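You operate a simulated robot arm through the tools that you are given. There is no shell and no other tool.

Carry out the task below with a simulated robot arm. There is one attempt and no reset: what you move stays moved.

TASK
Shut the brown sensor clip in the tester box and plug it in.
Fine: brown plug in the brown socket; the PULSE lamp ends lit.

Only the result counts: the job must be done as asked and must still hold three seconds after the hand-in. Knocking over, shifting, dropping, spilling or breaking anything else fails it.

THE ROBOT
A 7-joint arm with a two-finger parallel gripper, fixed in place. Base frame: the origin is on the floor under the middle of its stand, x ahead of it, y to its left, z up; the work surface is at about z = 850. Lengths are in mm, angles in rad, forces in N, time in s.
With the tool pointing down near the work surface it reaches from about 380 to 880 mm from the base axis. Its first joint turns from -2.897 to 2.897 rad. Payload 3.43 kg.
Tool frame: the origin (TCP) lies between the finger pads and is the grasp point; the fingertips stand 34 mm ahead of it; z points along the fingers, y is the line along which they close. The gripper opens to 128 mm. The fingers are 24 mm wide and 12 mm thick; the gripper's body (48 by 130 mm) begins 96 mm behind the TCP.
Orientation is told as [roll, pitch, yaw] about the base's x, y, z axes, in that order, counted from this pose: with the fingers straight down and closing along the base's y, the tool's x points along the base's -x, its y along +y and its z along -z.

THE INTERFACE
- The arm moves only by the tool jog_arm. Its argument "moves" is a list of rows, each a list of 3 entries, a list of its own where there are three numbers: the shift along the tool's x, y, z in mm, then the turn, a rotation vector about the tool's x, y, z in rad, then the gripper command, from -1 (fully open) to 1 (shut), values between in proportion. In form: [[[dx, dy, dz], [rx, ry, rz], grip], ...]. A call has 1 to 20 rows; each row shifts and turns the commanded pose from where the row before left it, along the tool's axes as they then stand. A row lasts 0.2 s, in which the tool goes at most 50 mm and 0.15 rad; a call with a longer step from one row to the next is refused whole, and so is a gripper value outside its range. Where a pose cannot be reached the arm comes as near as it can. A force on the tool above 40 N (or 10 N above the force at the start of the call, whichever is more), or a blocked arm, ends the call early, and 0.2 s more pass. The fingers move at their own pace (about 153 mm/s each) and stop on an object; they squeeze with about 23 N. The grip force told is the motor's: it shows also when the fingers shut on nothing. Time passes only in rows, and 0.2 s behind the last, so rows that do not move let the fingers close. The reply holds the time, the measured pose of the TCP, the force on the tool along the base axes, the opening and the grip force, in the units named above and with some noise, with the torque about the TCP (base axes, N m) and any sound that the robot's microphone picked up, and new pictures: "show" is both (left out), scene, wrist or none.
- Cameras (640 x 400 px; columns grow to the right, rows downward): "scene" is fixed at [57.5, -495.5, 1604]; the picture's right is [0.45, -0.90, 0.00], its down [-0.68, -0.34, -0.66] and it looks along [0.59, 0.29, -0.75] (base axes); focal length 328 px, centre (320, 200). "wrist" rides on the gripper at [76, -11, -160] in the tool frame; the picture's right is [0.15, 0.99, 0.00], its down [-0.88, 0.13, -0.46] and it looks along [-0.45, 0.07, 0.89] (tool axes); focal length 234 px, centre (320, 200). There is no depth. A picture from a camera that has moved, and an enlarged one, comes with that camera's place and axes in the base frame and with its lens. The place of the scene camera against the robot may be out by one fixed shift of up to 12 mm in any direction.
- enlarge(camera, box): a new picture of the part [left, top, right, bottom] of that camera's present view, enlarged. No time passes.
- sign_off(): hands the job in; it is judged then, once.

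Nothing tells you positions but the pictures and the camera data. Unless the task says otherwise, let go and move clear before handing in.

The tools are called after ">>>" by a JSON object that holds its "api" and its "payload". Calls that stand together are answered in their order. jog_arm: Moves the arm, as the interface text tells. Its arguments: {"type":"object","properties":{"moves":{"type":"array","items":{"type":"array"}},"show":{"type":"string","enum":["both","scene","wrist","none"]}},"required":["moves"]} The other tools are called the same way: enlarge (camera, box) takes an enlarged picture of a part of a camera's view; sign_off () hands the job in.

At the start:

```text
clock: 0.0
eef_pos: [487.3, -351.1, 1223.3]
orientation: [0.001, 0.001, 0.001]
wrist_force: [-0.2, 0.3, -0.7]
moment: [0.02, 0.0, -0.02]
opening: 128.3
finger_force: 0.0
```

scene: 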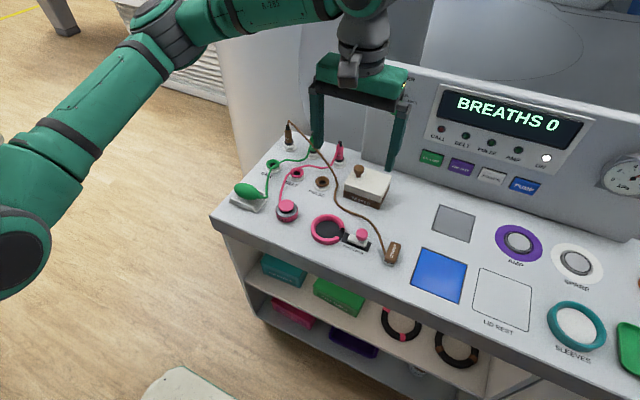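
wrist: 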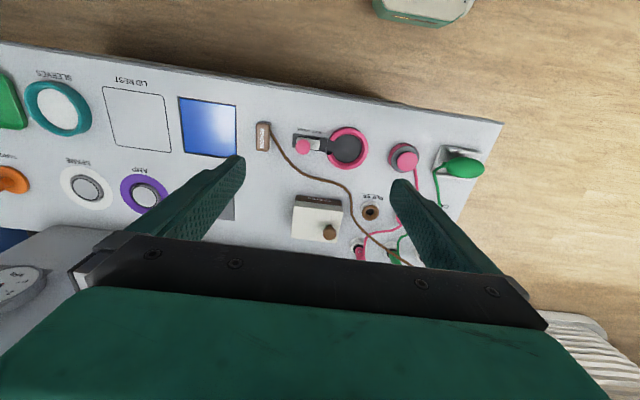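

I see a test bench with brown, green and pink cables, a small white box with a brown knob (probably the tester box) and a brown clip at the end of a brown cable. I'll look closer before moving.

>>> {"api": "enlarge", "payload": {"camera": "scene", "box": [220, 110, 420, 270]}}

>>> {"api": "enlarge", "payload": {"camera": "wrist", "box": [240, 100, 500, 270]}}

>>> {"api": "enlarge", "payload": {"camera": "scene", "box": [420, 80, 640, 220]}}

```text
2.50 times, centred on (320, 190) of scene
camera zoom: at [57.5, -495.5, 1604.0], right [0.45, -0.9, 0.0], down [-0.68, -0.34, -0.66], along [0.59, 0.29, -0.75], focal length 820 px, centre (320, 225)
```

zoom: 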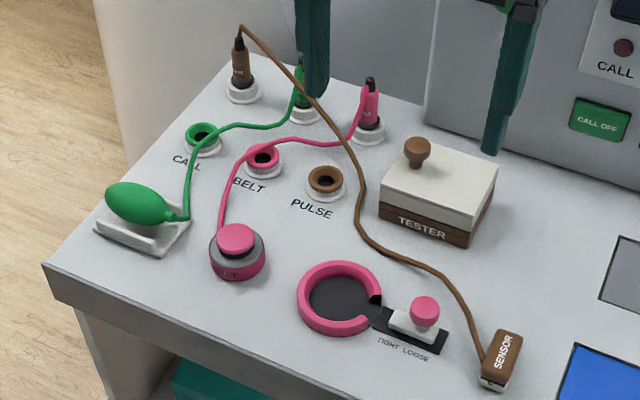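

```text
2.35 times, centred on (370, 185) of wrist
camera zoom: at [411.3, -361.8, 1384.1], right [-0.15, 0.99, 0.0], down [0.88, 0.13, 0.46], along [0.45, 0.07, -0.89], focal length 551 px, centre (202, 235)
```

zoom: 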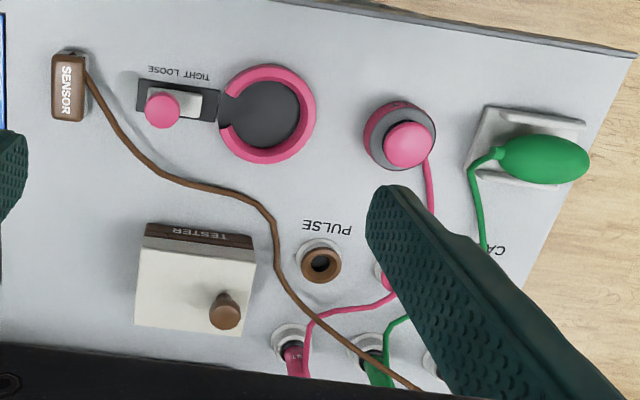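

```text
2.86 times, centred on (530, 150) of scene
camera zoom: at [57.5, -495.5, 1604.0], right [0.45, -0.9, 0.0], down [-0.68, -0.34, -0.66], along [0.59, 0.29, -0.75], focal length 938 px, centre (-280, 343)
```

zoom: 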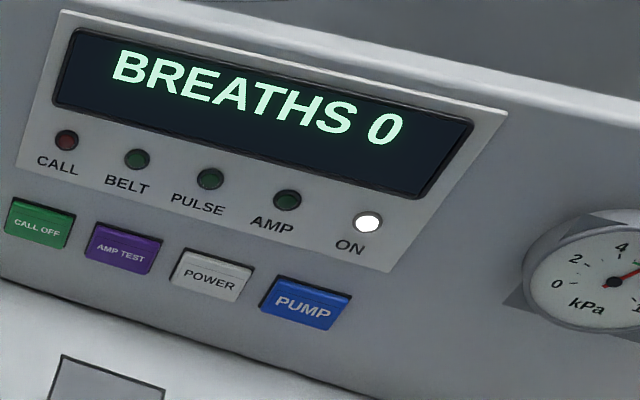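

The tester is a white-lidded box with a brown knob at roughly (730, -320). The sensor clip lies near (540, -467), and the brown plug is parked at the far left corner. I'll move in a little for better views, staying high.

>>> {"api": "jog_arm", "payload": {"moves": [[[-30, 8, 25], [0, 0, 0], -1], [[-30, 8, 25], [0, 0, 0], -1], [[-30, 8, 25], [0, 0, 0], -1], [[0, 0, 0], [0, 0, 0], -1]]}}

```text
clock: 1.0
eef_pos: [578.3, -327.3, 1148.7]
orientation: [0.0, 0.0, -0.001]
wrist_force: [0.5, -1.0, 0.0]
moment: [0.01, 0.01, 0.04]
opening: 128.1
finger_force: 0.0
camera wrist: at [502.9, -338.9, 1309.8], right [-0.15, 0.99, 0.0], down [0.88, 0.13, 0.46], along [0.45, 0.07, -0.89], focal length 234 px, centre (320, 200)
```

scene: 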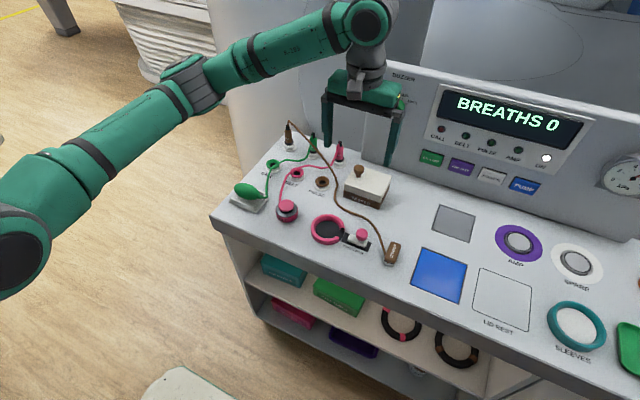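
wrist: 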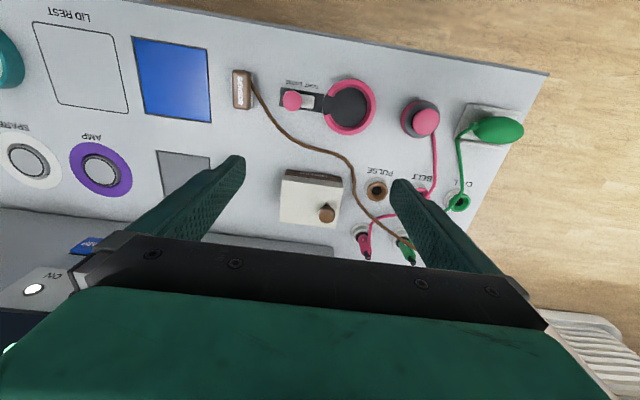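

>>> {"api": "enlarge", "payload": {"camera": "wrist", "box": [220, 60, 420, 270]}}

>>> {"api": "enlarge", "payload": {"camera": "scene", "box": [330, 150, 410, 210]}}

>>> {"api": "enlarge", "payload": {"camera": "scene", "box": [255, 115, 355, 195]}}

>>> {"api": "enlarge", "payload": {"camera": "scene", "box": [340, 220, 420, 280]}}

```text
1.90 times, centred on (320, 165) of wrist
camera zoom: at [502.9, -338.9, 1309.8], right [-0.15, 0.99, 0.0], down [0.88, 0.13, 0.46], along [0.45, 0.07, -0.89], focal length 446 px, centre (320, 267)
```

zoom: 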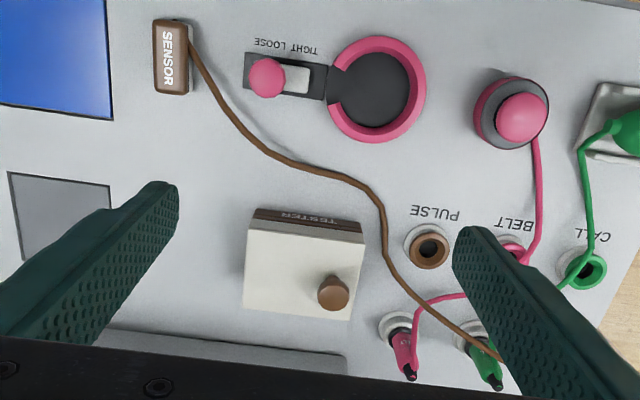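

```text
6.67 times, centred on (370, 180) of scene
camera zoom: at [57.5, -495.5, 1604.0], right [0.45, -0.9, 0.0], down [-0.68, -0.34, -0.66], along [0.59, 0.29, -0.75], focal length 2188 px, centre (-13, 333)
```

zoom: 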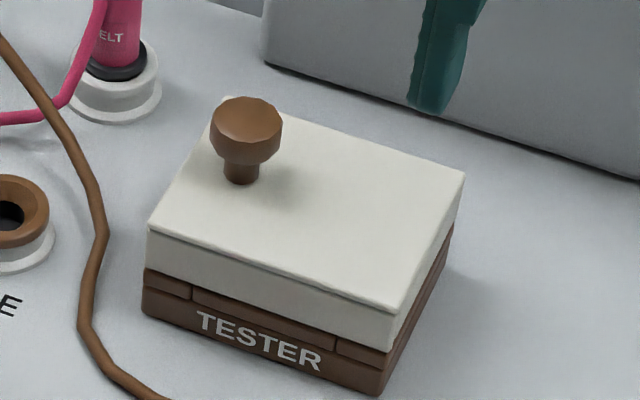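

```text
5.00 times, centred on (305, 155) of scene
camera zoom: at [57.5, -495.5, 1604.0], right [0.45, -0.9, 0.0], down [-0.68, -0.34, -0.66], along [0.59, 0.29, -0.75], focal length 1641 px, centre (395, 425)
```

zoom: 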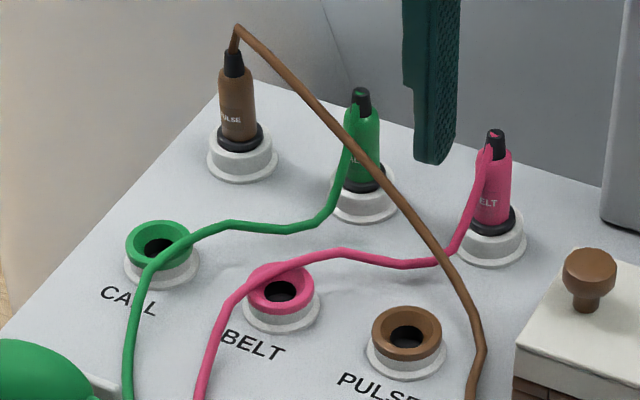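

```text
6.67 times, centred on (380, 250) of scene
camera zoom: at [57.5, -495.5, 1604.0], right [0.45, -0.9, 0.0], down [-0.68, -0.34, -0.66], along [0.59, 0.29, -0.75], focal length 2188 px, centre (-80, -133)
```

zoom: 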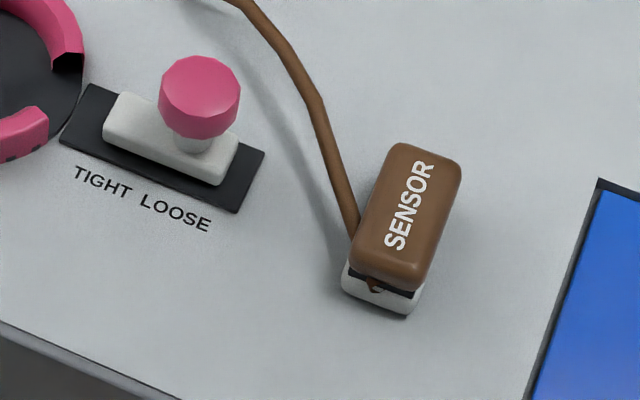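

The tester spans about x 675–763, y -383 to -265, with its lid top at z≈911. The knob is at (719, -292) and its top is at z≈938. I'll move above the knob with the gripper half open and check the alignment before going down.

>>> {"api": "jog_arm", "payload": {"moves": [[[-28, 7, 25], [0, 0, 0], -0.2], [[-28, 7, 25], [0, 0, 0], -0.2], [[-28, 7, 25], [0, 0, 0], -0.2], [[-28, 7, 25], [0, 0, 0], -0.2], [[-28, 7, 25], [0, 0, 0], -0.2], [[0, 0, 0], [0, 0, 0], -0.2]]}}

```text
clock: 2.4
eef_pos: [719.3, -292.1, 1023.6]
orientation: [-0.001, 0.0, -0.002]
wrist_force: [0.5, 0.0, 0.5]
moment: [0.01, 0.03, 0.0]
opening: 77.0
finger_force: 0.1
camera wrist: at [642.6, -303.6, 1184.0], right [-0.15, 0.99, 0.0], down [0.88, 0.13, 0.46], along [0.45, 0.07, -0.89], focal length 234 px, centre (320, 200)
```

scene: 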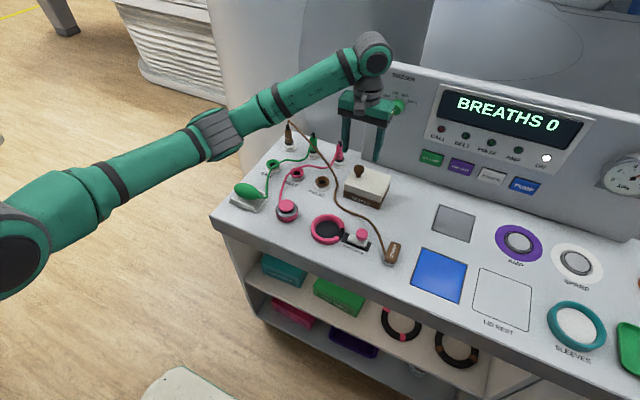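
wrist: 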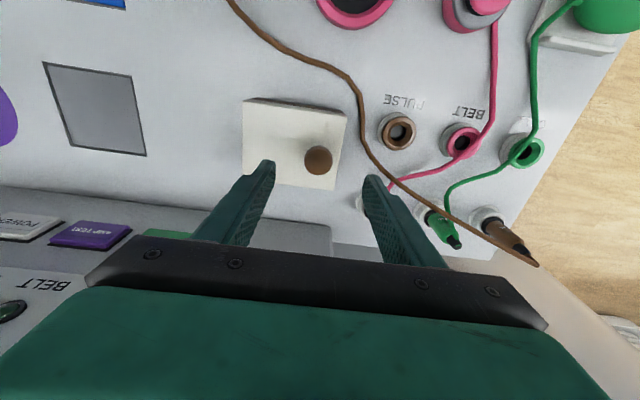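

>>> {"api": "enlarge", "payload": {"camera": "wrist", "box": [220, 80, 400, 200]}}

>>> {"api": "enlarge", "payload": {"camera": "wrist", "box": [360, 100, 560, 270]}}

>>> {"api": "enlarge", "payload": {"camera": "scene", "box": [330, 130, 410, 210]}}

```text
3.33 times, centred on (310, 140) of wrist
camera zoom: at [642.6, -303.6, 1184.0], right [-0.15, 0.99, 0.0], down [0.88, 0.13, 0.46], along [0.45, 0.07, -0.89], focal length 781 px, centre (353, 400)
```

zoom: 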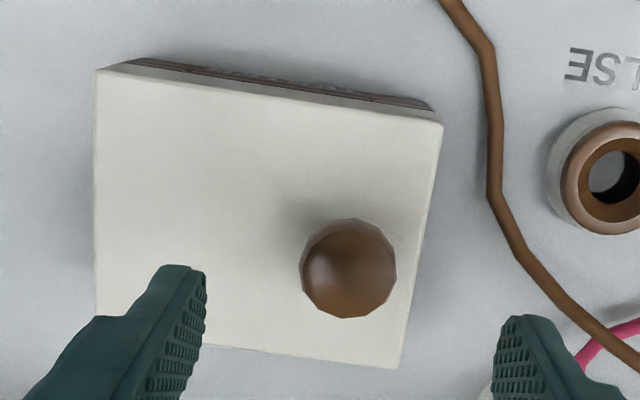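

```text
2.35 times, centred on (460, 185) of wrist
camera zoom: at [642.6, -303.6, 1184.0], right [-0.15, 0.99, 0.0], down [0.88, 0.13, 0.46], along [0.45, 0.07, -0.89], focal length 551 px, centre (-9, 235)
```

zoom: 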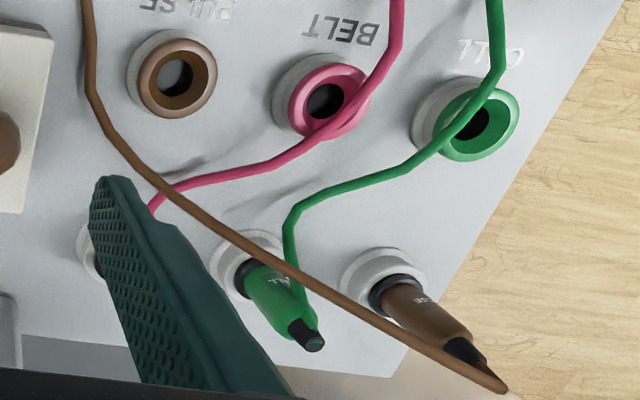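

```text
5.00 times, centred on (370, 170) of scene
camera zoom: at [57.5, -495.5, 1604.0], right [0.45, -0.9, 0.0], down [-0.68, -0.34, -0.66], along [0.59, 0.29, -0.75], focal length 1641 px, centre (70, 350)
```

zoom: 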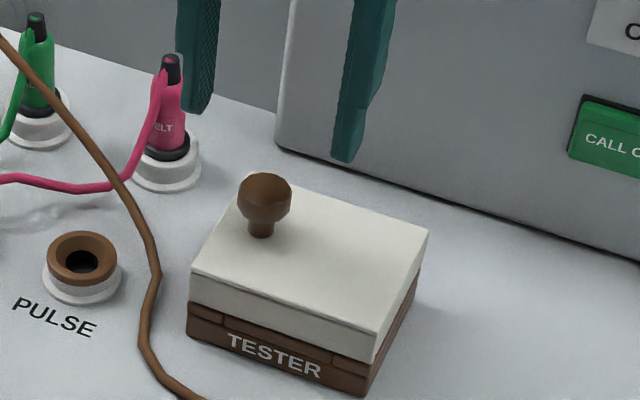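

The knob is directly below at about (717, -294). I'll lower until the fingertips sit just above the lid, close on the knob and check the readings.

>>> {"api": "jog_arm", "payload": {"moves": [[[2, -2, 30], [0, 0, 0], 0.2], [[0, 0, 30], [0, 0, 0], 0.2], [[0, 0, 12], [0, 0, 0], 0.2], [[0, 0, 0], [0, 0, 0], 0.2]]}}

```text
clock: 3.4
eef_pos: [716.6, -292.5, 951.2]
orientation: [0.0, 0.0, 0.0]
wrist_force: [-0.6, -0.1, 0.2]
moment: [0.02, 0.0, 0.02]
opening: 51.4
finger_force: 0.0
camera wrist: at [641.4, -304.3, 1111.3], right [-0.15, 0.99, 0.0], down [0.88, 0.13, 0.46], along [0.45, 0.07, -0.89], focal length 234 px, centre (320, 200)
```

scene: 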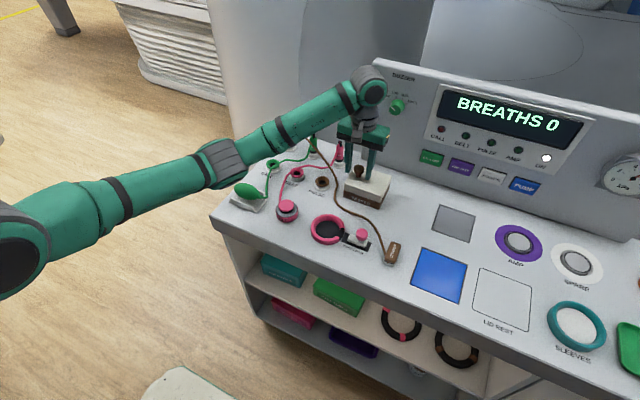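
wrist: 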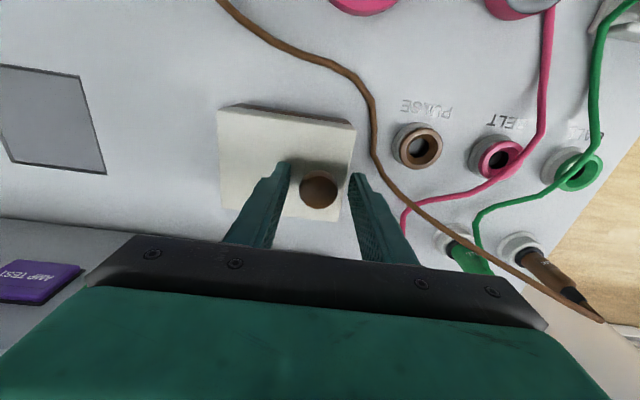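

>>> {"api": "enlarge", "payload": {"camera": "scene", "box": [330, 140, 410, 210]}}

>>> {"api": "enlarge", "payload": {"camera": "wrist", "box": [210, 90, 380, 250]}}

```text
5.71 times, centred on (370, 175) of scene
camera zoom: at [57.5, -495.5, 1604.0], right [0.45, -0.9, 0.0], down [-0.68, -0.34, -0.66], along [0.59, 0.29, -0.75], focal length 1875 px, centre (34, 343)
```

zoom: 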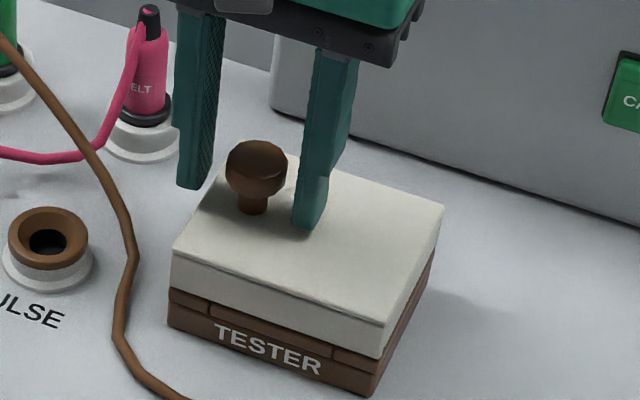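

```text
2.50 times, centred on (295, 170) of wrist
camera zoom: at [641.4, -304.3, 1111.3], right [-0.15, 0.99, 0.0], down [0.88, 0.13, 0.46], along [0.45, 0.07, -0.89], focal length 585 px, centre (382, 275)
```

zoom: 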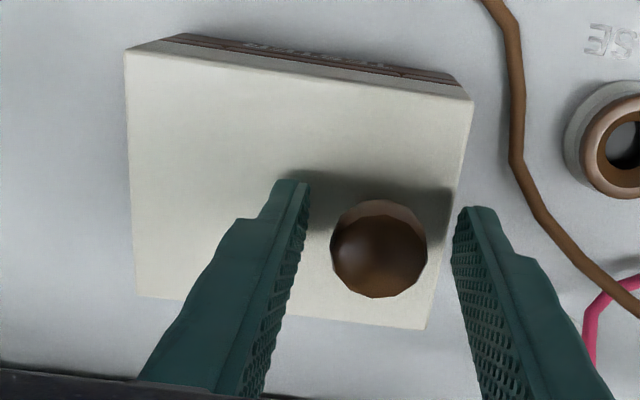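

The fingers straddle the knob well. I'll close on it now.

>>> {"api": "jog_arm", "payload": {"moves": [[[-2, 0, 0], [0, 0, 0], 0.4], [[0, 0, 0], [0, 0, 0], 1], [[0, 0, 0], [0, 0, 0], 1], [[0, 0, 0], [0, 0, 0], 1]], "show": "wrist"}}

```text
clock: 4.4
eef_pos: [718.8, -292.9, 950.9]
orientation: [-0.001, 0.001, -0.002]
wrist_force: [2.3, -3.8, -1.6]
moment: [-0.05, -0.14, -0.05]
opening: 31.0
finger_force: 45.0
camera wrist: at [642.7, -305.0, 1111.7], right [-0.15, 0.99, 0.0], down [0.88, 0.13, 0.46], along [0.45, 0.07, -0.89], focal length 234 px, centre (320, 200)
```

wrist: 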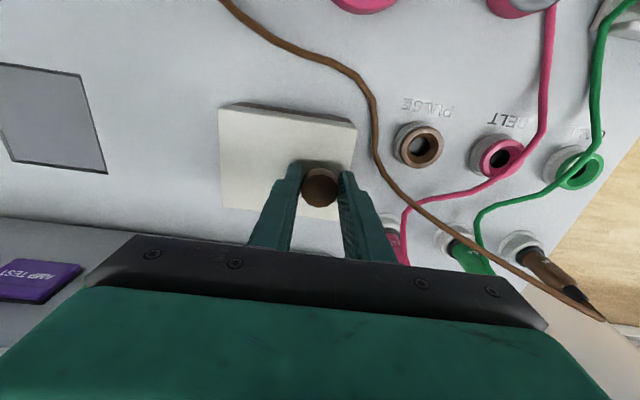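

The knob is gripped at 31 mm. I'll lift slowly by a few mm to find out whether the lid is hinged or lifts off.

>>> {"api": "jog_arm", "payload": {"moves": [[[0, 0, -4], [0, 0, 0], 1], [[0, 0, -4], [0, 0, 0], 1], [[0, 0, 0], [0, 0, 0], 1]]}}

```text
clock: 5.0
eef_pos: [718.1, -295.6, 955.9]
orientation: [0.0, -0.003, -0.002]
wrist_force: [13.0, -7.4, -13.0]
moment: [0.49, -0.48, 0.09]
opening: 31.6
finger_force: 45.1
stopped in row 3: the force on the tool passed its limit at 41 N (the readings are from after the stop); the commanded pose is now the measured one
camera wrist: at [642.3, -306.8, 1116.1], right [-0.14, 0.99, 0.0], down [0.88, 0.13, 0.46], along [0.45, 0.06, -0.89], focal length 234 px, centre (320, 200)
```

scene: 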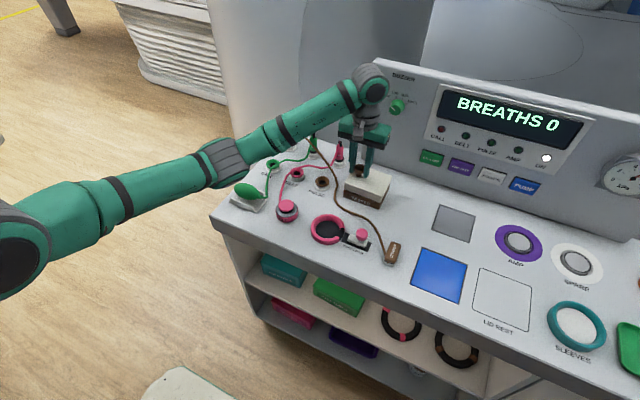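
wrist: 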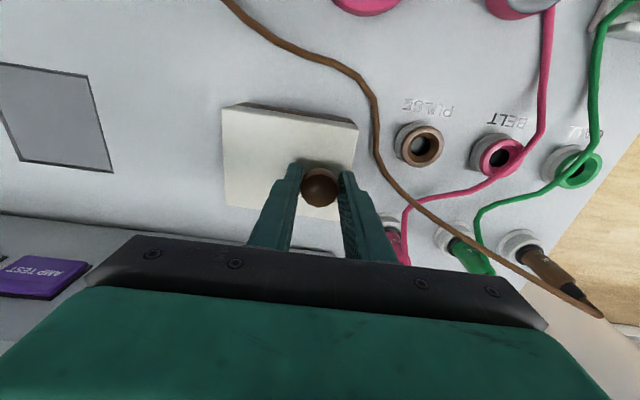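

>>> {"api": "enlarge", "payload": {"camera": "scene", "box": [330, 140, 410, 210]}}

>>> {"api": "enlarge", "payload": {"camera": "wrist", "box": [210, 90, 380, 250]}}

```text
5.71 times, centred on (370, 175) of scene
camera zoom: at [57.5, -495.5, 1604.0], right [0.45, -0.9, 0.0], down [-0.68, -0.34, -0.66], along [0.59, 0.29, -0.75], focal length 1875 px, centre (34, 343)
```

zoom: 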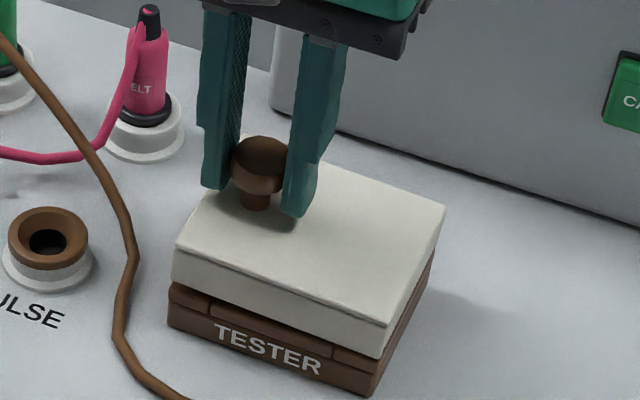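

```text
2.50 times, centred on (295, 170) of wrist
camera zoom: at [642.3, -306.8, 1116.1], right [-0.14, 0.99, 0.0], down [0.88, 0.13, 0.46], along [0.45, 0.06, -0.89], focal length 585 px, centre (382, 275)
```

zoom: 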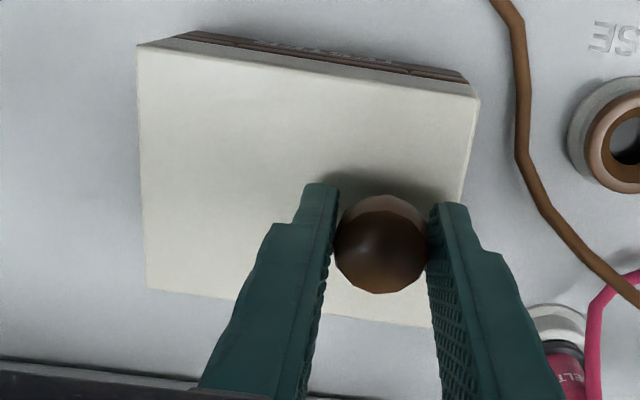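

The lid is hinged along its right (-y) edge: the knob rose 5 mm and moved 2.7 mm toward -y, which puts the hinge near y=-383, z=880. I'll set the lid back down, let go, lift and turn the gripper 90° so that the fingers close along x and the knob can pivot between the pads.

>>> {"api": "jog_arm", "payload": {"moves": [[[0, 1.5, 2.5], [0, 0, 0], 1], [[0, 1.2, 2.3], [0, 0, 0], 1], [[0, 0, 0], [0, 0, 0], 0.2], [[0, 0, 0], [0, 0, 0], 0.2], [[0, 0, -25], [0, 0, 0], 0.2], [[0, 0, -25], [0, 0, 0], 0.2], [[0, 0, 0], [0, 0, 0], 0.2]]}}

```text
clock: 6.6
eef_pos: [718.5, -291.8, 1000.7]
orientation: [-0.002, 0.0, -0.004]
wrist_force: [0.2, -0.6, -0.9]
moment: [0.01, 0.02, 0.02]
opening: 51.2
finger_force: 0.1
camera wrist: at [641.4, -302.5, 1162.3], right [-0.14, 0.99, 0.0], down [0.88, 0.13, 0.45], along [0.45, 0.06, -0.89], focal length 234 px, centre (320, 200)
```

scene: 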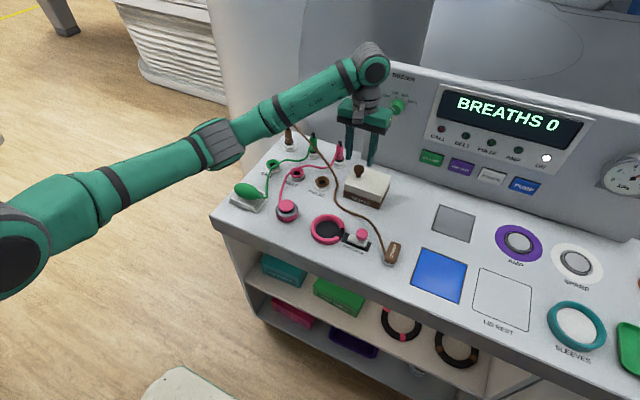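
wrist: 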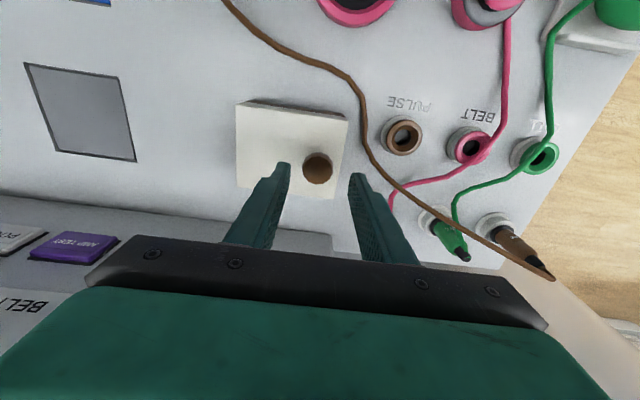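

>>> {"api": "jog_arm", "payload": {"moves": [[[0, 0, 0], [0, 0, 0.1428], 0.2], [[0, 0, 0], [0, 0, 0.1428], 0.2], [[0, 0, 0], [0, 0, 0.1428], 0.2], [[0, 0, 0], [0, 0, 0.1428], 0.2], [[0, 0, 0], [0, 0, 0.1428], 0.2], [[0, 0, 0], [0, 0, 0.1428], 0.2], [[0, 0, 0], [0, 0, 0.1428], 0.2], [[0, 0, 0], [0, 0, 0.1428], 0.2], [[0, 0, 0], [0, 0, 0.1428], 0.2], [[0, 0, 0], [0, 0, 0.1428], 0.2], [[0, 0, 0], [0, 0, 0.1428], 0.2], [[0, 0, 0], [0, 0, 0], 0.2]]}}

```text
clock: 9.2
eef_pos: [717.8, -291.8, 1001.2]
orientation: [0.0, -0.001, -1.575]
wrist_force: [0.0, 0.0, 0.1]
moment: [0.01, 0.02, -0.01]
opening: 51.3
finger_force: 0.0
camera wrist: at [706.3, -216.9, 1162.2], right [0.99, 0.14, 0.0], down [0.13, -0.88, 0.46], along [0.06, -0.45, -0.89], focal length 234 px, centre (320, 200)
```

scene: 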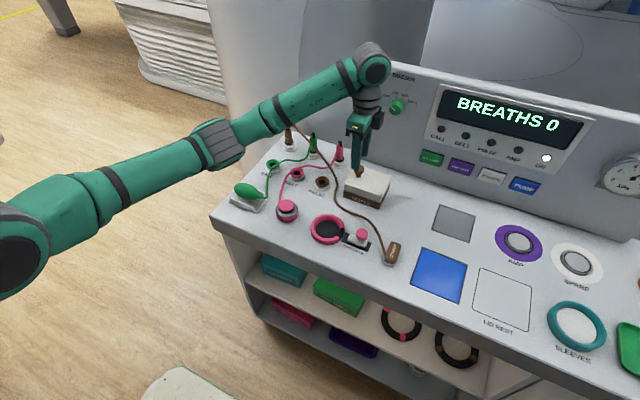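
wrist: 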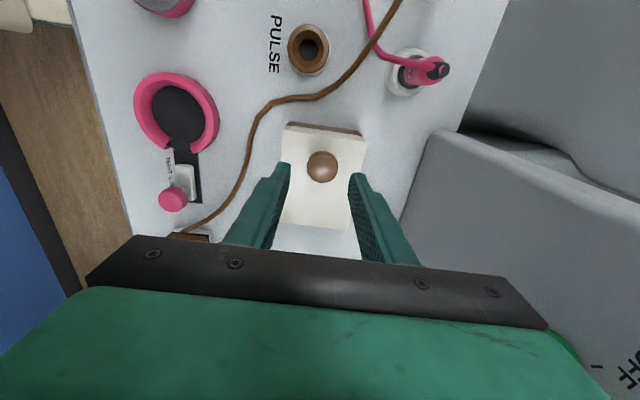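

Aligned: the knob is at about (717, -292), directly below. I'll go down and close along x.

>>> {"api": "jog_arm", "payload": {"moves": [[[0, 0, 24], [0, 0, 0], 0.2], [[0, 0, 24], [0, 0, 0], 0.2], [[0, 0, 0], [0, 0, 0], 0.4], [[0, 0, 0], [0, 0, 0], 1], [[0, 0, 0], [0, 0, 0], 1], [[0, 0, 0], [0, 0, 0], 1]], "show": "both"}}

```text
clock: 10.6
eef_pos: [719.5, -292.4, 953.3]
orientation: [0.002, 0.0, -1.573]
wrist_force: [17.9, -5.3, -0.7]
moment: [-0.22, -0.34, -0.03]
opening: 31.2
finger_force: 44.8
camera wrist: at [708.5, -216.4, 1114.5], right [0.99, 0.14, 0.0], down [0.13, -0.88, 0.46], along [0.07, -0.45, -0.89], focal length 234 px, centre (320, 200)
```

scene: 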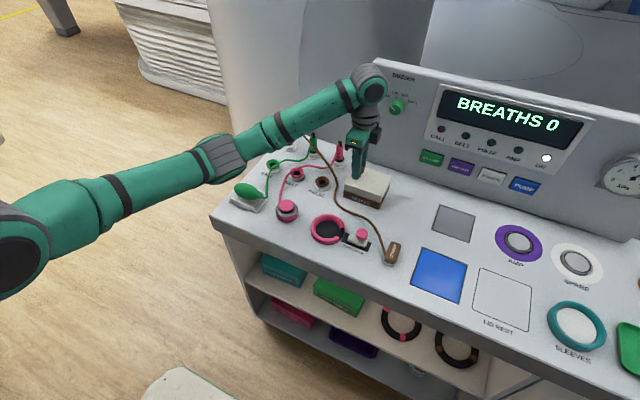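
wrist: 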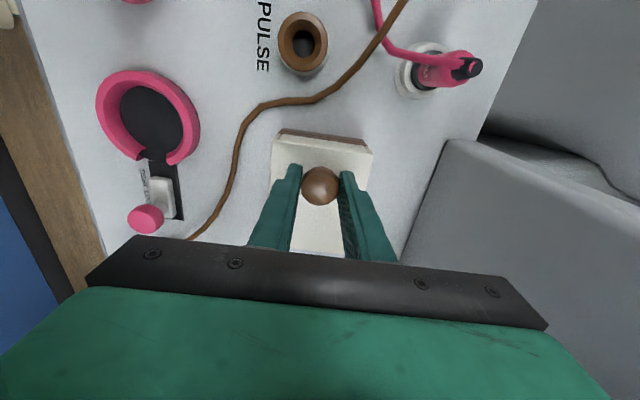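

The knob is gripped along x. I'll ease the sideways preload and start the arc in small steps, watching the forces.

>>> {"api": "jog_arm", "payload": {"moves": [[[0, 1.6, 0], [0, 0, 0], 1], [[-2.3, 0, -3.8], [0, 0, 0], 1], [[-2.4, 0, -3.8], [0, 0, 0], 1], [[-2.6, 0, -3.6], [0, 0, 0], 1], [[-2.7, 0, -3.6], [0, 0, 0], 1], [[0, 0, 0], [0, 0, 0], 1]], "show": "both"}}

```text
clock: 12.0
eef_pos: [719.1, -301.3, 968.0]
orientation: [-0.001, -0.001, -1.573]
wrist_force: [14.1, 5.8, -11.1]
moment: [1.37, -0.17, 0.02]
opening: 31.5
finger_force: 45.4
camera wrist: at [708.8, -225.7, 1129.2], right [0.99, 0.14, 0.0], down [0.13, -0.88, 0.46], along [0.07, -0.45, -0.89], focal length 234 px, centre (320, 200)
```

scene: 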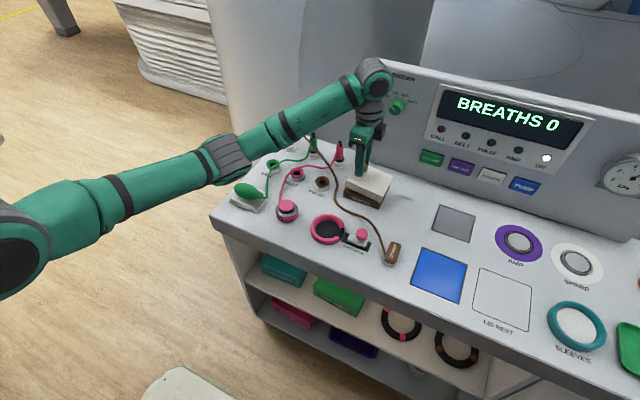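
wrist: 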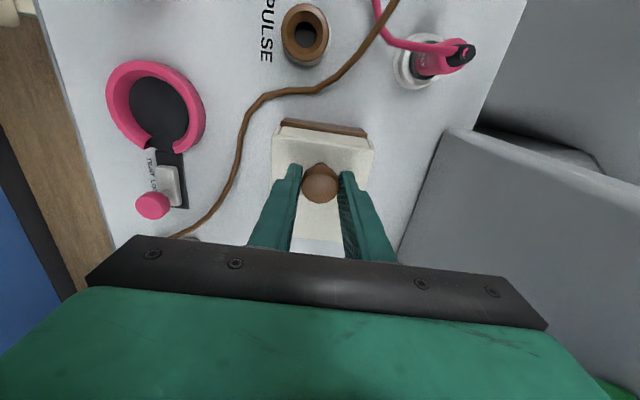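

The lid is following; it's open about 10°. I'll relieve the side force slightly and continue along the arc.

>>> {"api": "jog_arm", "payload": {"moves": [[[0, 1.3, 0], [0, 0, 0], 1], [[-2.9, 0, -3.4], [0, 0, 0], 1], [[-3.0, 0, -3.3], [0, 0, 0], 1], [[-3.2, 0, -3.1], [0, 0, 0], 1], [[-3.3, 0, -3.0], [0, 0, 0], 1], [[-3.5, 0, -2.8], [0, 0, 0], 1], [[-3.6, 0, -2.8], [0, 0, 0], 1], [[0, 0, 0], [0, 0, 0], 1]], "show": "both"}}

```text
clock: 13.8
eef_pos: [719.7, -321.3, 987.1]
orientation: [0.0, -0.001, -1.571]
wrist_force: [0.8, 11.8, -4.5]
moment: [1.48, -0.01, 0.07]
opening: 31.2
finger_force: 44.2
camera wrist: at [708.8, -245.8, 1147.9], right [0.99, 0.14, 0.0], down [0.13, -0.88, 0.46], along [0.07, -0.45, -0.89], focal length 234 px, centre (320, 200)
```

scene: 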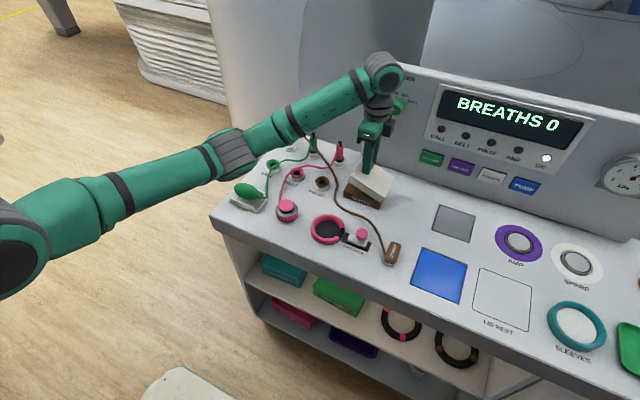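
wrist: 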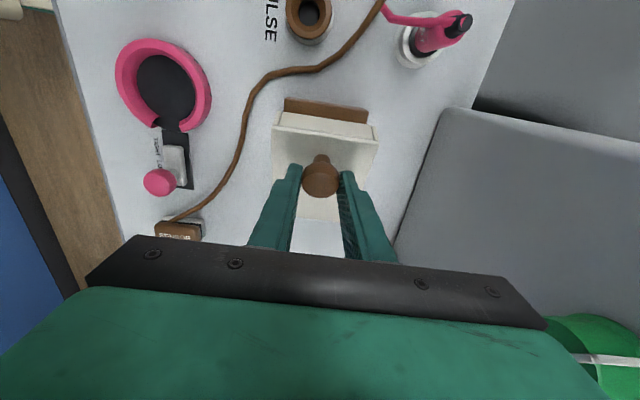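

>>> {"api": "jog_arm", "payload": {"moves": [[[-3.7, 0, -2.5], [0, 0, 0], 1], [[-3.8, 0, -2.4], [0, 0, 0], 1], [[-3.9, 0, -2.2], [0, 0, 0], 1], [[-4.0, 0, -2.1], [0, 0, 0], 1], [[-4.1, 0, -1.8], [0, 0, 0], 1], [[-4.1, 0, -1.8], [0, 0, 0], 1], [[-4.2, 0, -1.5], [0, 0, 0], 1], [[-4.3, 0, -1.4], [0, 0, 0], 1], [[-4.3, 0, -1.1], [0, 0, 0], 1], [[-4.4, 0, -1.0], [0, 0, 0], 1], [[0, 0, 0], [0, 0, 0], 1]], "show": "both"}}

```text
clock: 16.2
eef_pos: [719.8, -361.3, 1004.7]
orientation: [0.001, -0.003, -1.573]
wrist_force: [-8.7, 12.2, 1.5]
moment: [1.42, 0.44, 0.32]
opening: 30.9
finger_force: 45.1
camera wrist: at [708.8, -286.1, 1166.2], right [0.99, 0.14, 0.0], down [0.13, -0.88, 0.46], along [0.07, -0.45, -0.89], focal length 234 px, centre (320, 200)
```

scene: 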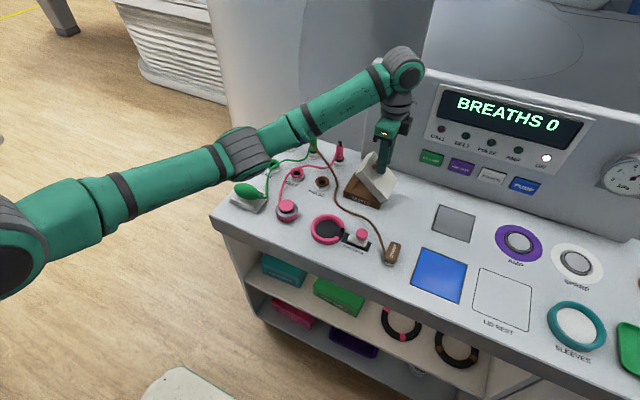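
wrist: 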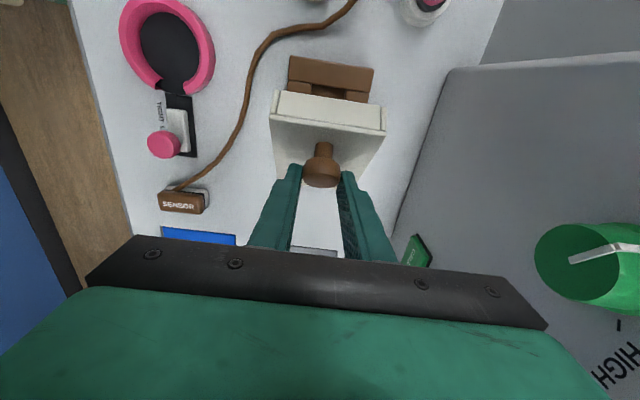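

>>> {"api": "jog_arm", "payload": {"moves": [[[-4.4, -0.5, -0.7], [0, 0, 0], 1], [[-4.5, 0, -0.6], [0, 0, 0], 1], [[-4.5, 0, -0.3], [0, 0, 0], 1], [[-4.5, 0, -0.2], [0, 0, 0], 1], [[-4.5, 0, 0.1], [0, 0, 0], 1], [[-4.5, 0, 0.1], [0, 0, 0], 1], [[-4.5, 0, 0.5], [0, 0, 0], 1], [[-4.4, 0, 0.5], [0, 0, 0], 1], [[-4.4, 0, 0.9], [0, 0, 0], 1], [[-4.4, 0, 0.9], [0, 0, 0], 1], [[-4.3, 0, 1.2], [0, 0, 0], 1], [[-4.3, 0, 1.3], [0, 0, 0], 1], [[0, 0, 0], [0, 0, 0], 1]], "show": "both"}}

```text
clock: 19.0
eef_pos: [721.2, -415.1, 1000.7]
orientation: [-0.001, -0.002, -1.576]
wrist_force: [-7.1, 7.9, 12.5]
moment: [1.39, 0.07, 0.21]
opening: 31.1
finger_force: 45.0
camera wrist: at [709.3, -340.0, 1161.8], right [0.99, 0.14, 0.0], down [0.13, -0.88, 0.46], along [0.06, -0.45, -0.89], focal length 234 px, centre (320, 200)
```

scene: 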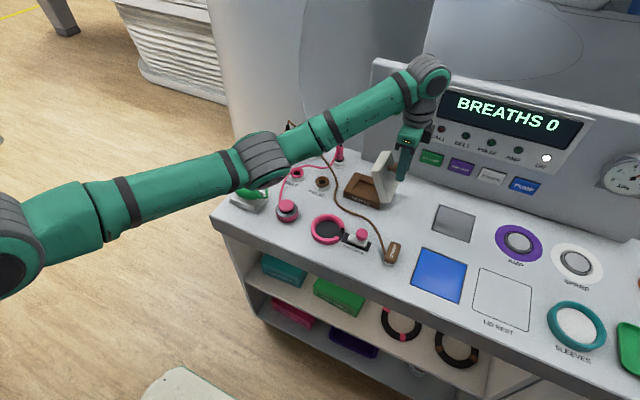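
wrist: 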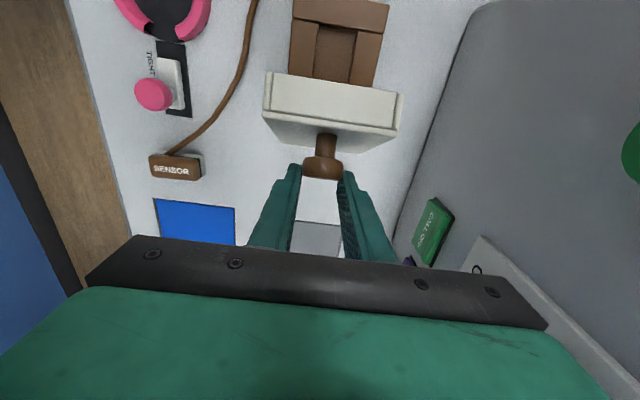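

The lid stands near vertical and the box interior is visible. I'll continue a bit past vertical, slowly, looking for the stop.

>>> {"api": "jog_arm", "payload": {"moves": [[[-4.2, 0, 0.9], [0, 0, 0], 1], [[-4.2, 0, 1.2], [0, 0, 0], 1], [[-4.1, 0, 1.6], [0, 0, 0], 1], [[-4.0, 0, 1.8], [0, 0, 0], 1], [[0, 0, 0], [0, 0, 0], 1]], "show": "both"}}

>>> {"api": "enlarge", "payload": {"camera": "scene", "box": [335, 120, 435, 210]}}

```text
clock: 20.2
eef_pos: [720.2, -432.5, 996.3]
orientation: [-0.001, -0.002, -1.573]
wrist_force: [2.7, 7.8, 6.1]
moment: [1.21, -0.06, 0.08]
opening: 31.1
finger_force: 44.8
camera wrist: at [708.8, -355.9, 1156.6], right [0.99, 0.14, 0.0], down [0.13, -0.88, 0.46], along [0.07, -0.45, -0.89], focal length 234 px, centre (320, 200)
```

scene: 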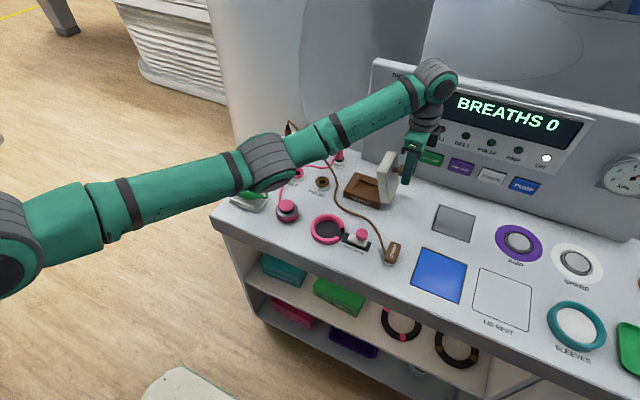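
wrist: 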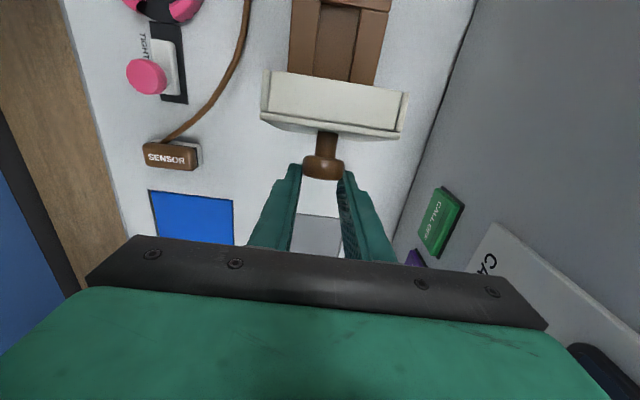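

```text
4.44 times, centred on (385, 165) of scene
camera zoom: at [57.5, -495.5, 1604.0], right [0.45, -0.9, 0.0], down [-0.68, -0.34, -0.66], along [0.59, 0.29, -0.75], focal length 1458 px, centre (31, 356)
```

zoom: 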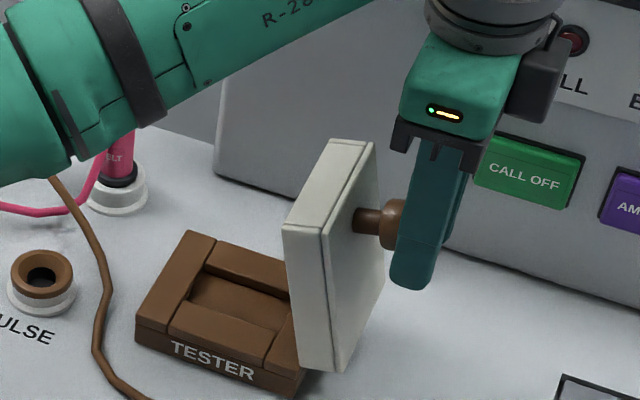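

>>> {"api": "jog_arm", "payload": {"moves": [[[-3.9, 0, 2.1], [0, 0, 0], 1], [[-3.8, 0, 2.3], [0, 0, 0], 1], [[-3.7, 0, 2.5], [0, 0, 0], 1], [[0, 0, 0], [0, 0, 0], 1]], "show": "both"}}

>>> {"api": "enlarge", "payload": {"camera": "scene", "box": [335, 120, 435, 210]}}

```text
clock: 21.2
eef_pos: [719.6, -443.0, 989.6]
orientation: [0.002, -0.003, -1.572]
wrist_force: [10.9, 2.3, 11.7]
moment: [1.03, -0.26, -0.04]
opening: 31.0
finger_force: 44.9
camera wrist: at [708.4, -367.7, 1150.2], right [0.99, 0.14, 0.0], down [0.13, -0.88, 0.46], along [0.07, -0.45, -0.89], focal length 234 px, centre (320, 200)
```

scene: 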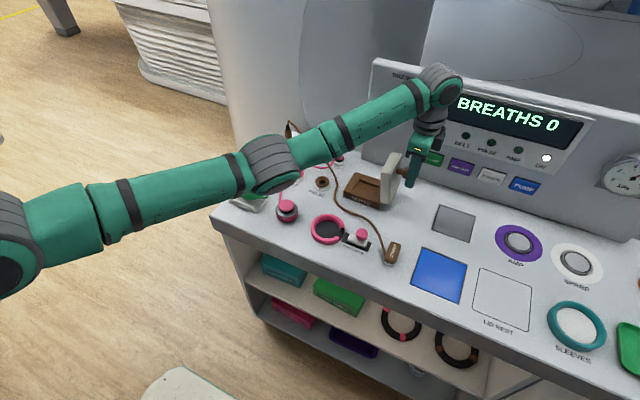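
wrist: 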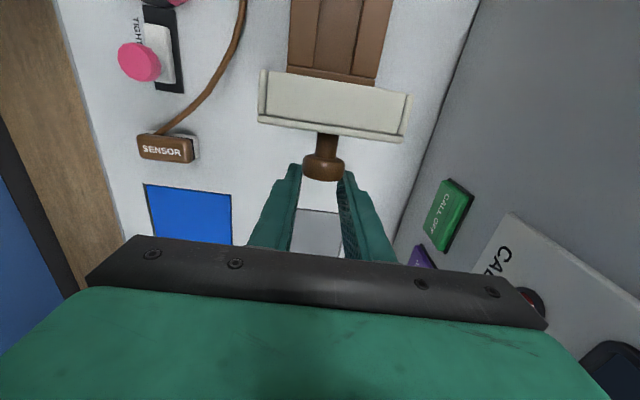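

```text
4.44 times, centred on (385, 165) of scene
camera zoom: at [57.5, -495.5, 1604.0], right [0.45, -0.9, 0.0], down [-0.68, -0.34, -0.66], along [0.59, 0.29, -0.75], focal length 1458 px, centre (31, 356)
```

zoom: 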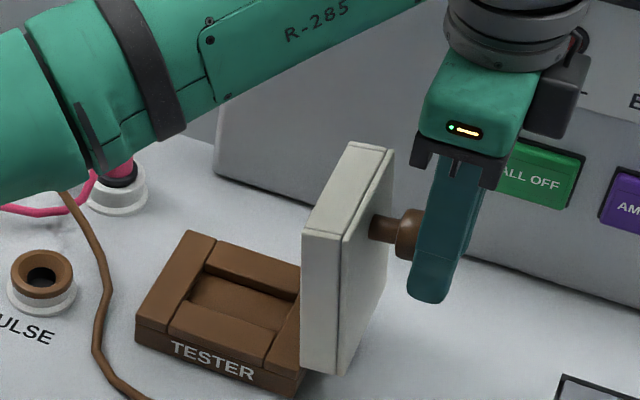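

The lid is just past vertical. I'll nudge it on with a slight tool tilt to see whether there is a stop before I let go.

>>> {"api": "jog_arm", "payload": {"moves": [[[-3.5, 0.8, 1.6], [0, 0.044, 0], 1], [[-3.6, 0, 1.8], [0, 0.044, 0], 1], [[-3.7, 0, 1.9], [0, 0.044, 0], 1], [[-3.7, 0, 1.7], [0, 0.044, 0], 1], [[0, 0, 0], [0, 0, 0], 1]], "show": "both"}}

>>> {"api": "enlarge", "payload": {"camera": "scene", "box": [335, 120, 435, 210]}}

```text
clock: 22.3
eef_pos: [720.9, -452.3, 982.4]
orientation: [0.01, 0.169, -1.57]
wrist_force: [13.6, -1.3, -4.6]
moment: [-0.33, 0.44, -0.09]
opening: 31.1
finger_force: 44.9
out of reach, approached as far as the arm can: row 4
stopped in row 5: the force on the tool passed its limit at 42 N (the readings are from after the stop); the commanded pose is now the measured one
camera wrist: at [707.0, -405.7, 1153.7], right [0.99, 0.14, 0.03], down [0.13, -0.95, 0.3], along [0.08, -0.29, -0.95], focal length 234 px, centre (320, 200)
```

scene: 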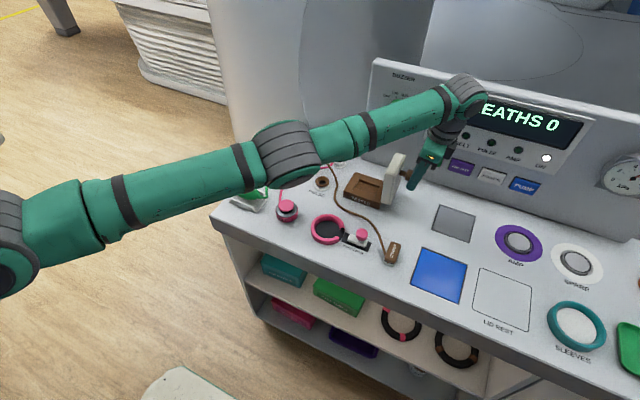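
wrist: 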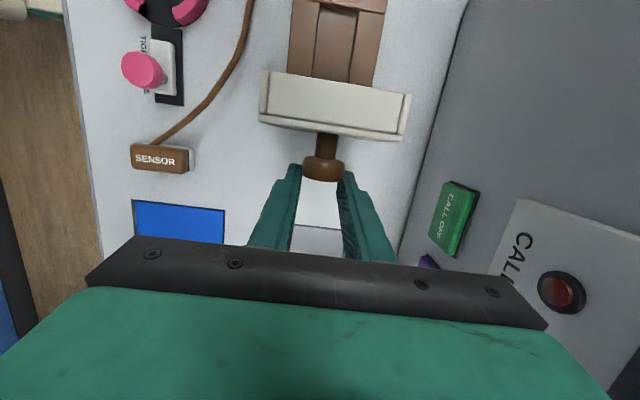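

```text
4.44 times, centred on (385, 165) of scene
camera zoom: at [57.5, -495.5, 1604.0], right [0.45, -0.9, 0.0], down [-0.68, -0.34, -0.66], along [0.59, 0.29, -0.75], focal length 1458 px, centre (31, 356)
```

zoom: 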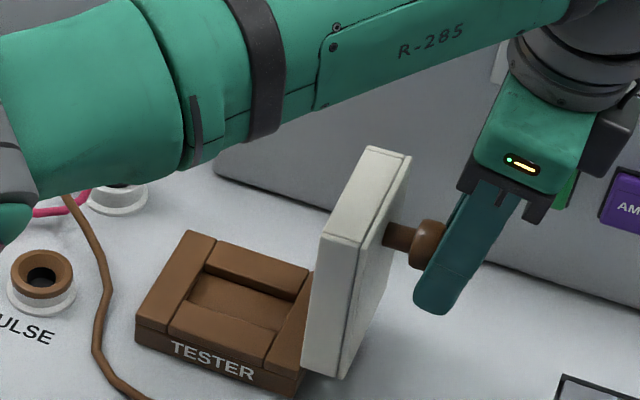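

The lid leans about 105° open, and the arm is near its reach limit in this tilt. I'll open the fingers and see whether the lid stays.

>>> {"api": "jog_arm", "payload": {"moves": [[[0, 0, 0], [0, 0, 0], 0.5], [[0, 0, 0], [0, 0, 0], 0.2], [[0, 0, 0], [0, 0, 0], 0.2], [[0, 0, 0], [0, 0, 0], 0.2]], "show": "both"}}

>>> {"api": "enlarge", "payload": {"camera": "scene", "box": [335, 120, 435, 210]}}

```text
clock: 23.3
eef_pos: [718.3, -451.6, 981.8]
orientation: [0.01, 0.169, -1.574]
wrist_force: [-0.4, -0.4, 0.3]
moment: [0.01, 0.0, -0.01]
opening: 51.2
finger_force: 0.0
camera wrist: at [706.0, -405.7, 1154.3], right [0.99, 0.14, 0.03], down [0.13, -0.95, 0.3], along [0.07, -0.29, -0.95], focal length 234 px, centre (320, 200)
```

scene: 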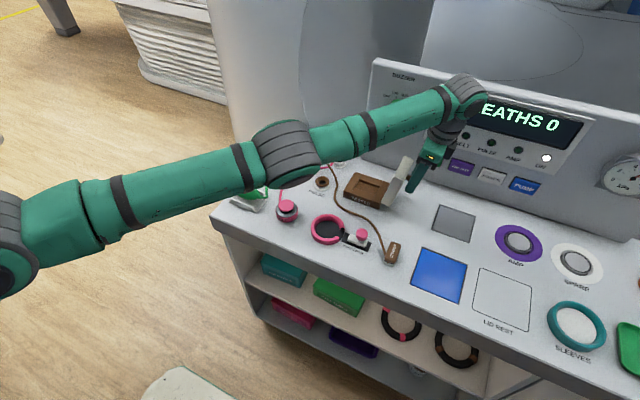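
wrist: 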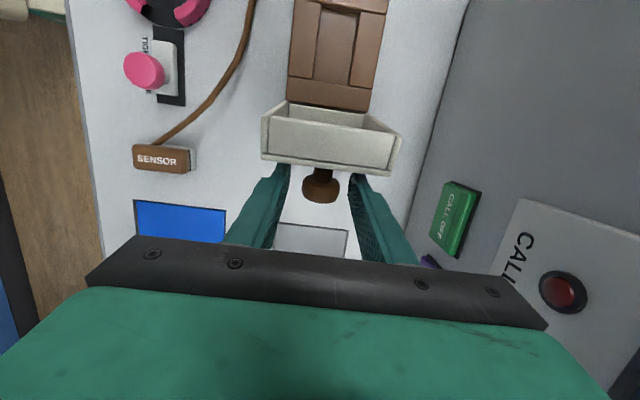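

```text
4.44 times, centred on (385, 165) of scene
camera zoom: at [57.5, -495.5, 1604.0], right [0.45, -0.9, 0.0], down [-0.68, -0.34, -0.66], along [0.59, 0.29, -0.75], focal length 1458 px, centre (31, 356)
```

zoom: 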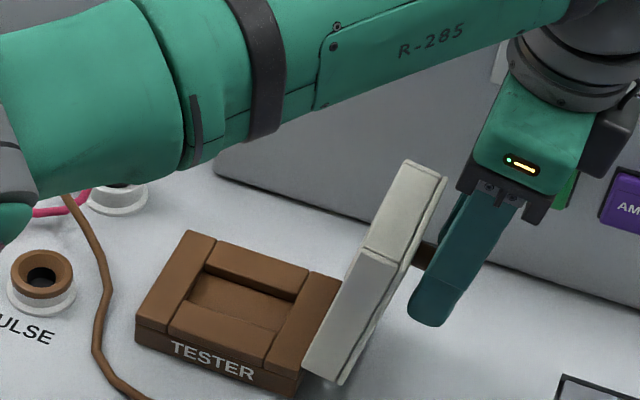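

>>> {"api": "enlarge", "payload": {"camera": "wrist", "box": [230, 80, 430, 230]}}

>>> {"api": "enlarge", "payload": {"camera": "scene", "box": [375, 140, 435, 200]}}

```text
2.67 times, centred on (330, 155) of wrist
camera zoom: at [706.0, -405.7, 1154.3], right [0.99, 0.14, 0.03], down [0.13, -0.95, 0.3], along [0.07, -0.29, -0.95], focal length 624 px, centre (293, 320)
```

zoom: 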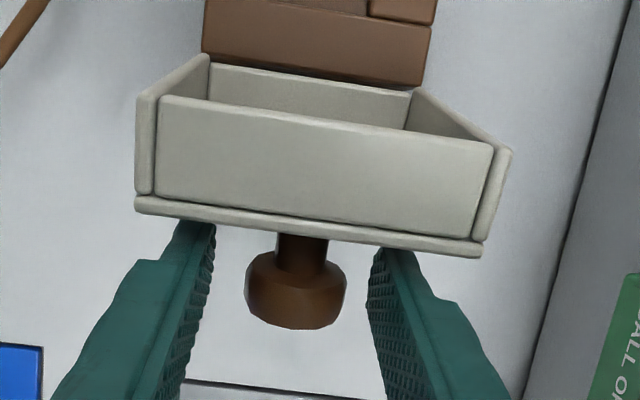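

```text
6.67 times, centred on (405, 170) of scene
camera zoom: at [57.5, -495.5, 1604.0], right [0.45, -0.9, 0.0], down [-0.68, -0.34, -0.66], along [0.59, 0.29, -0.75], focal length 2188 px, centre (-247, 400)
```

zoom: 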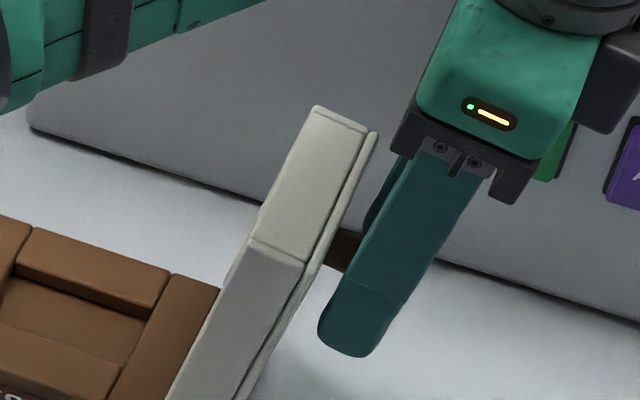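

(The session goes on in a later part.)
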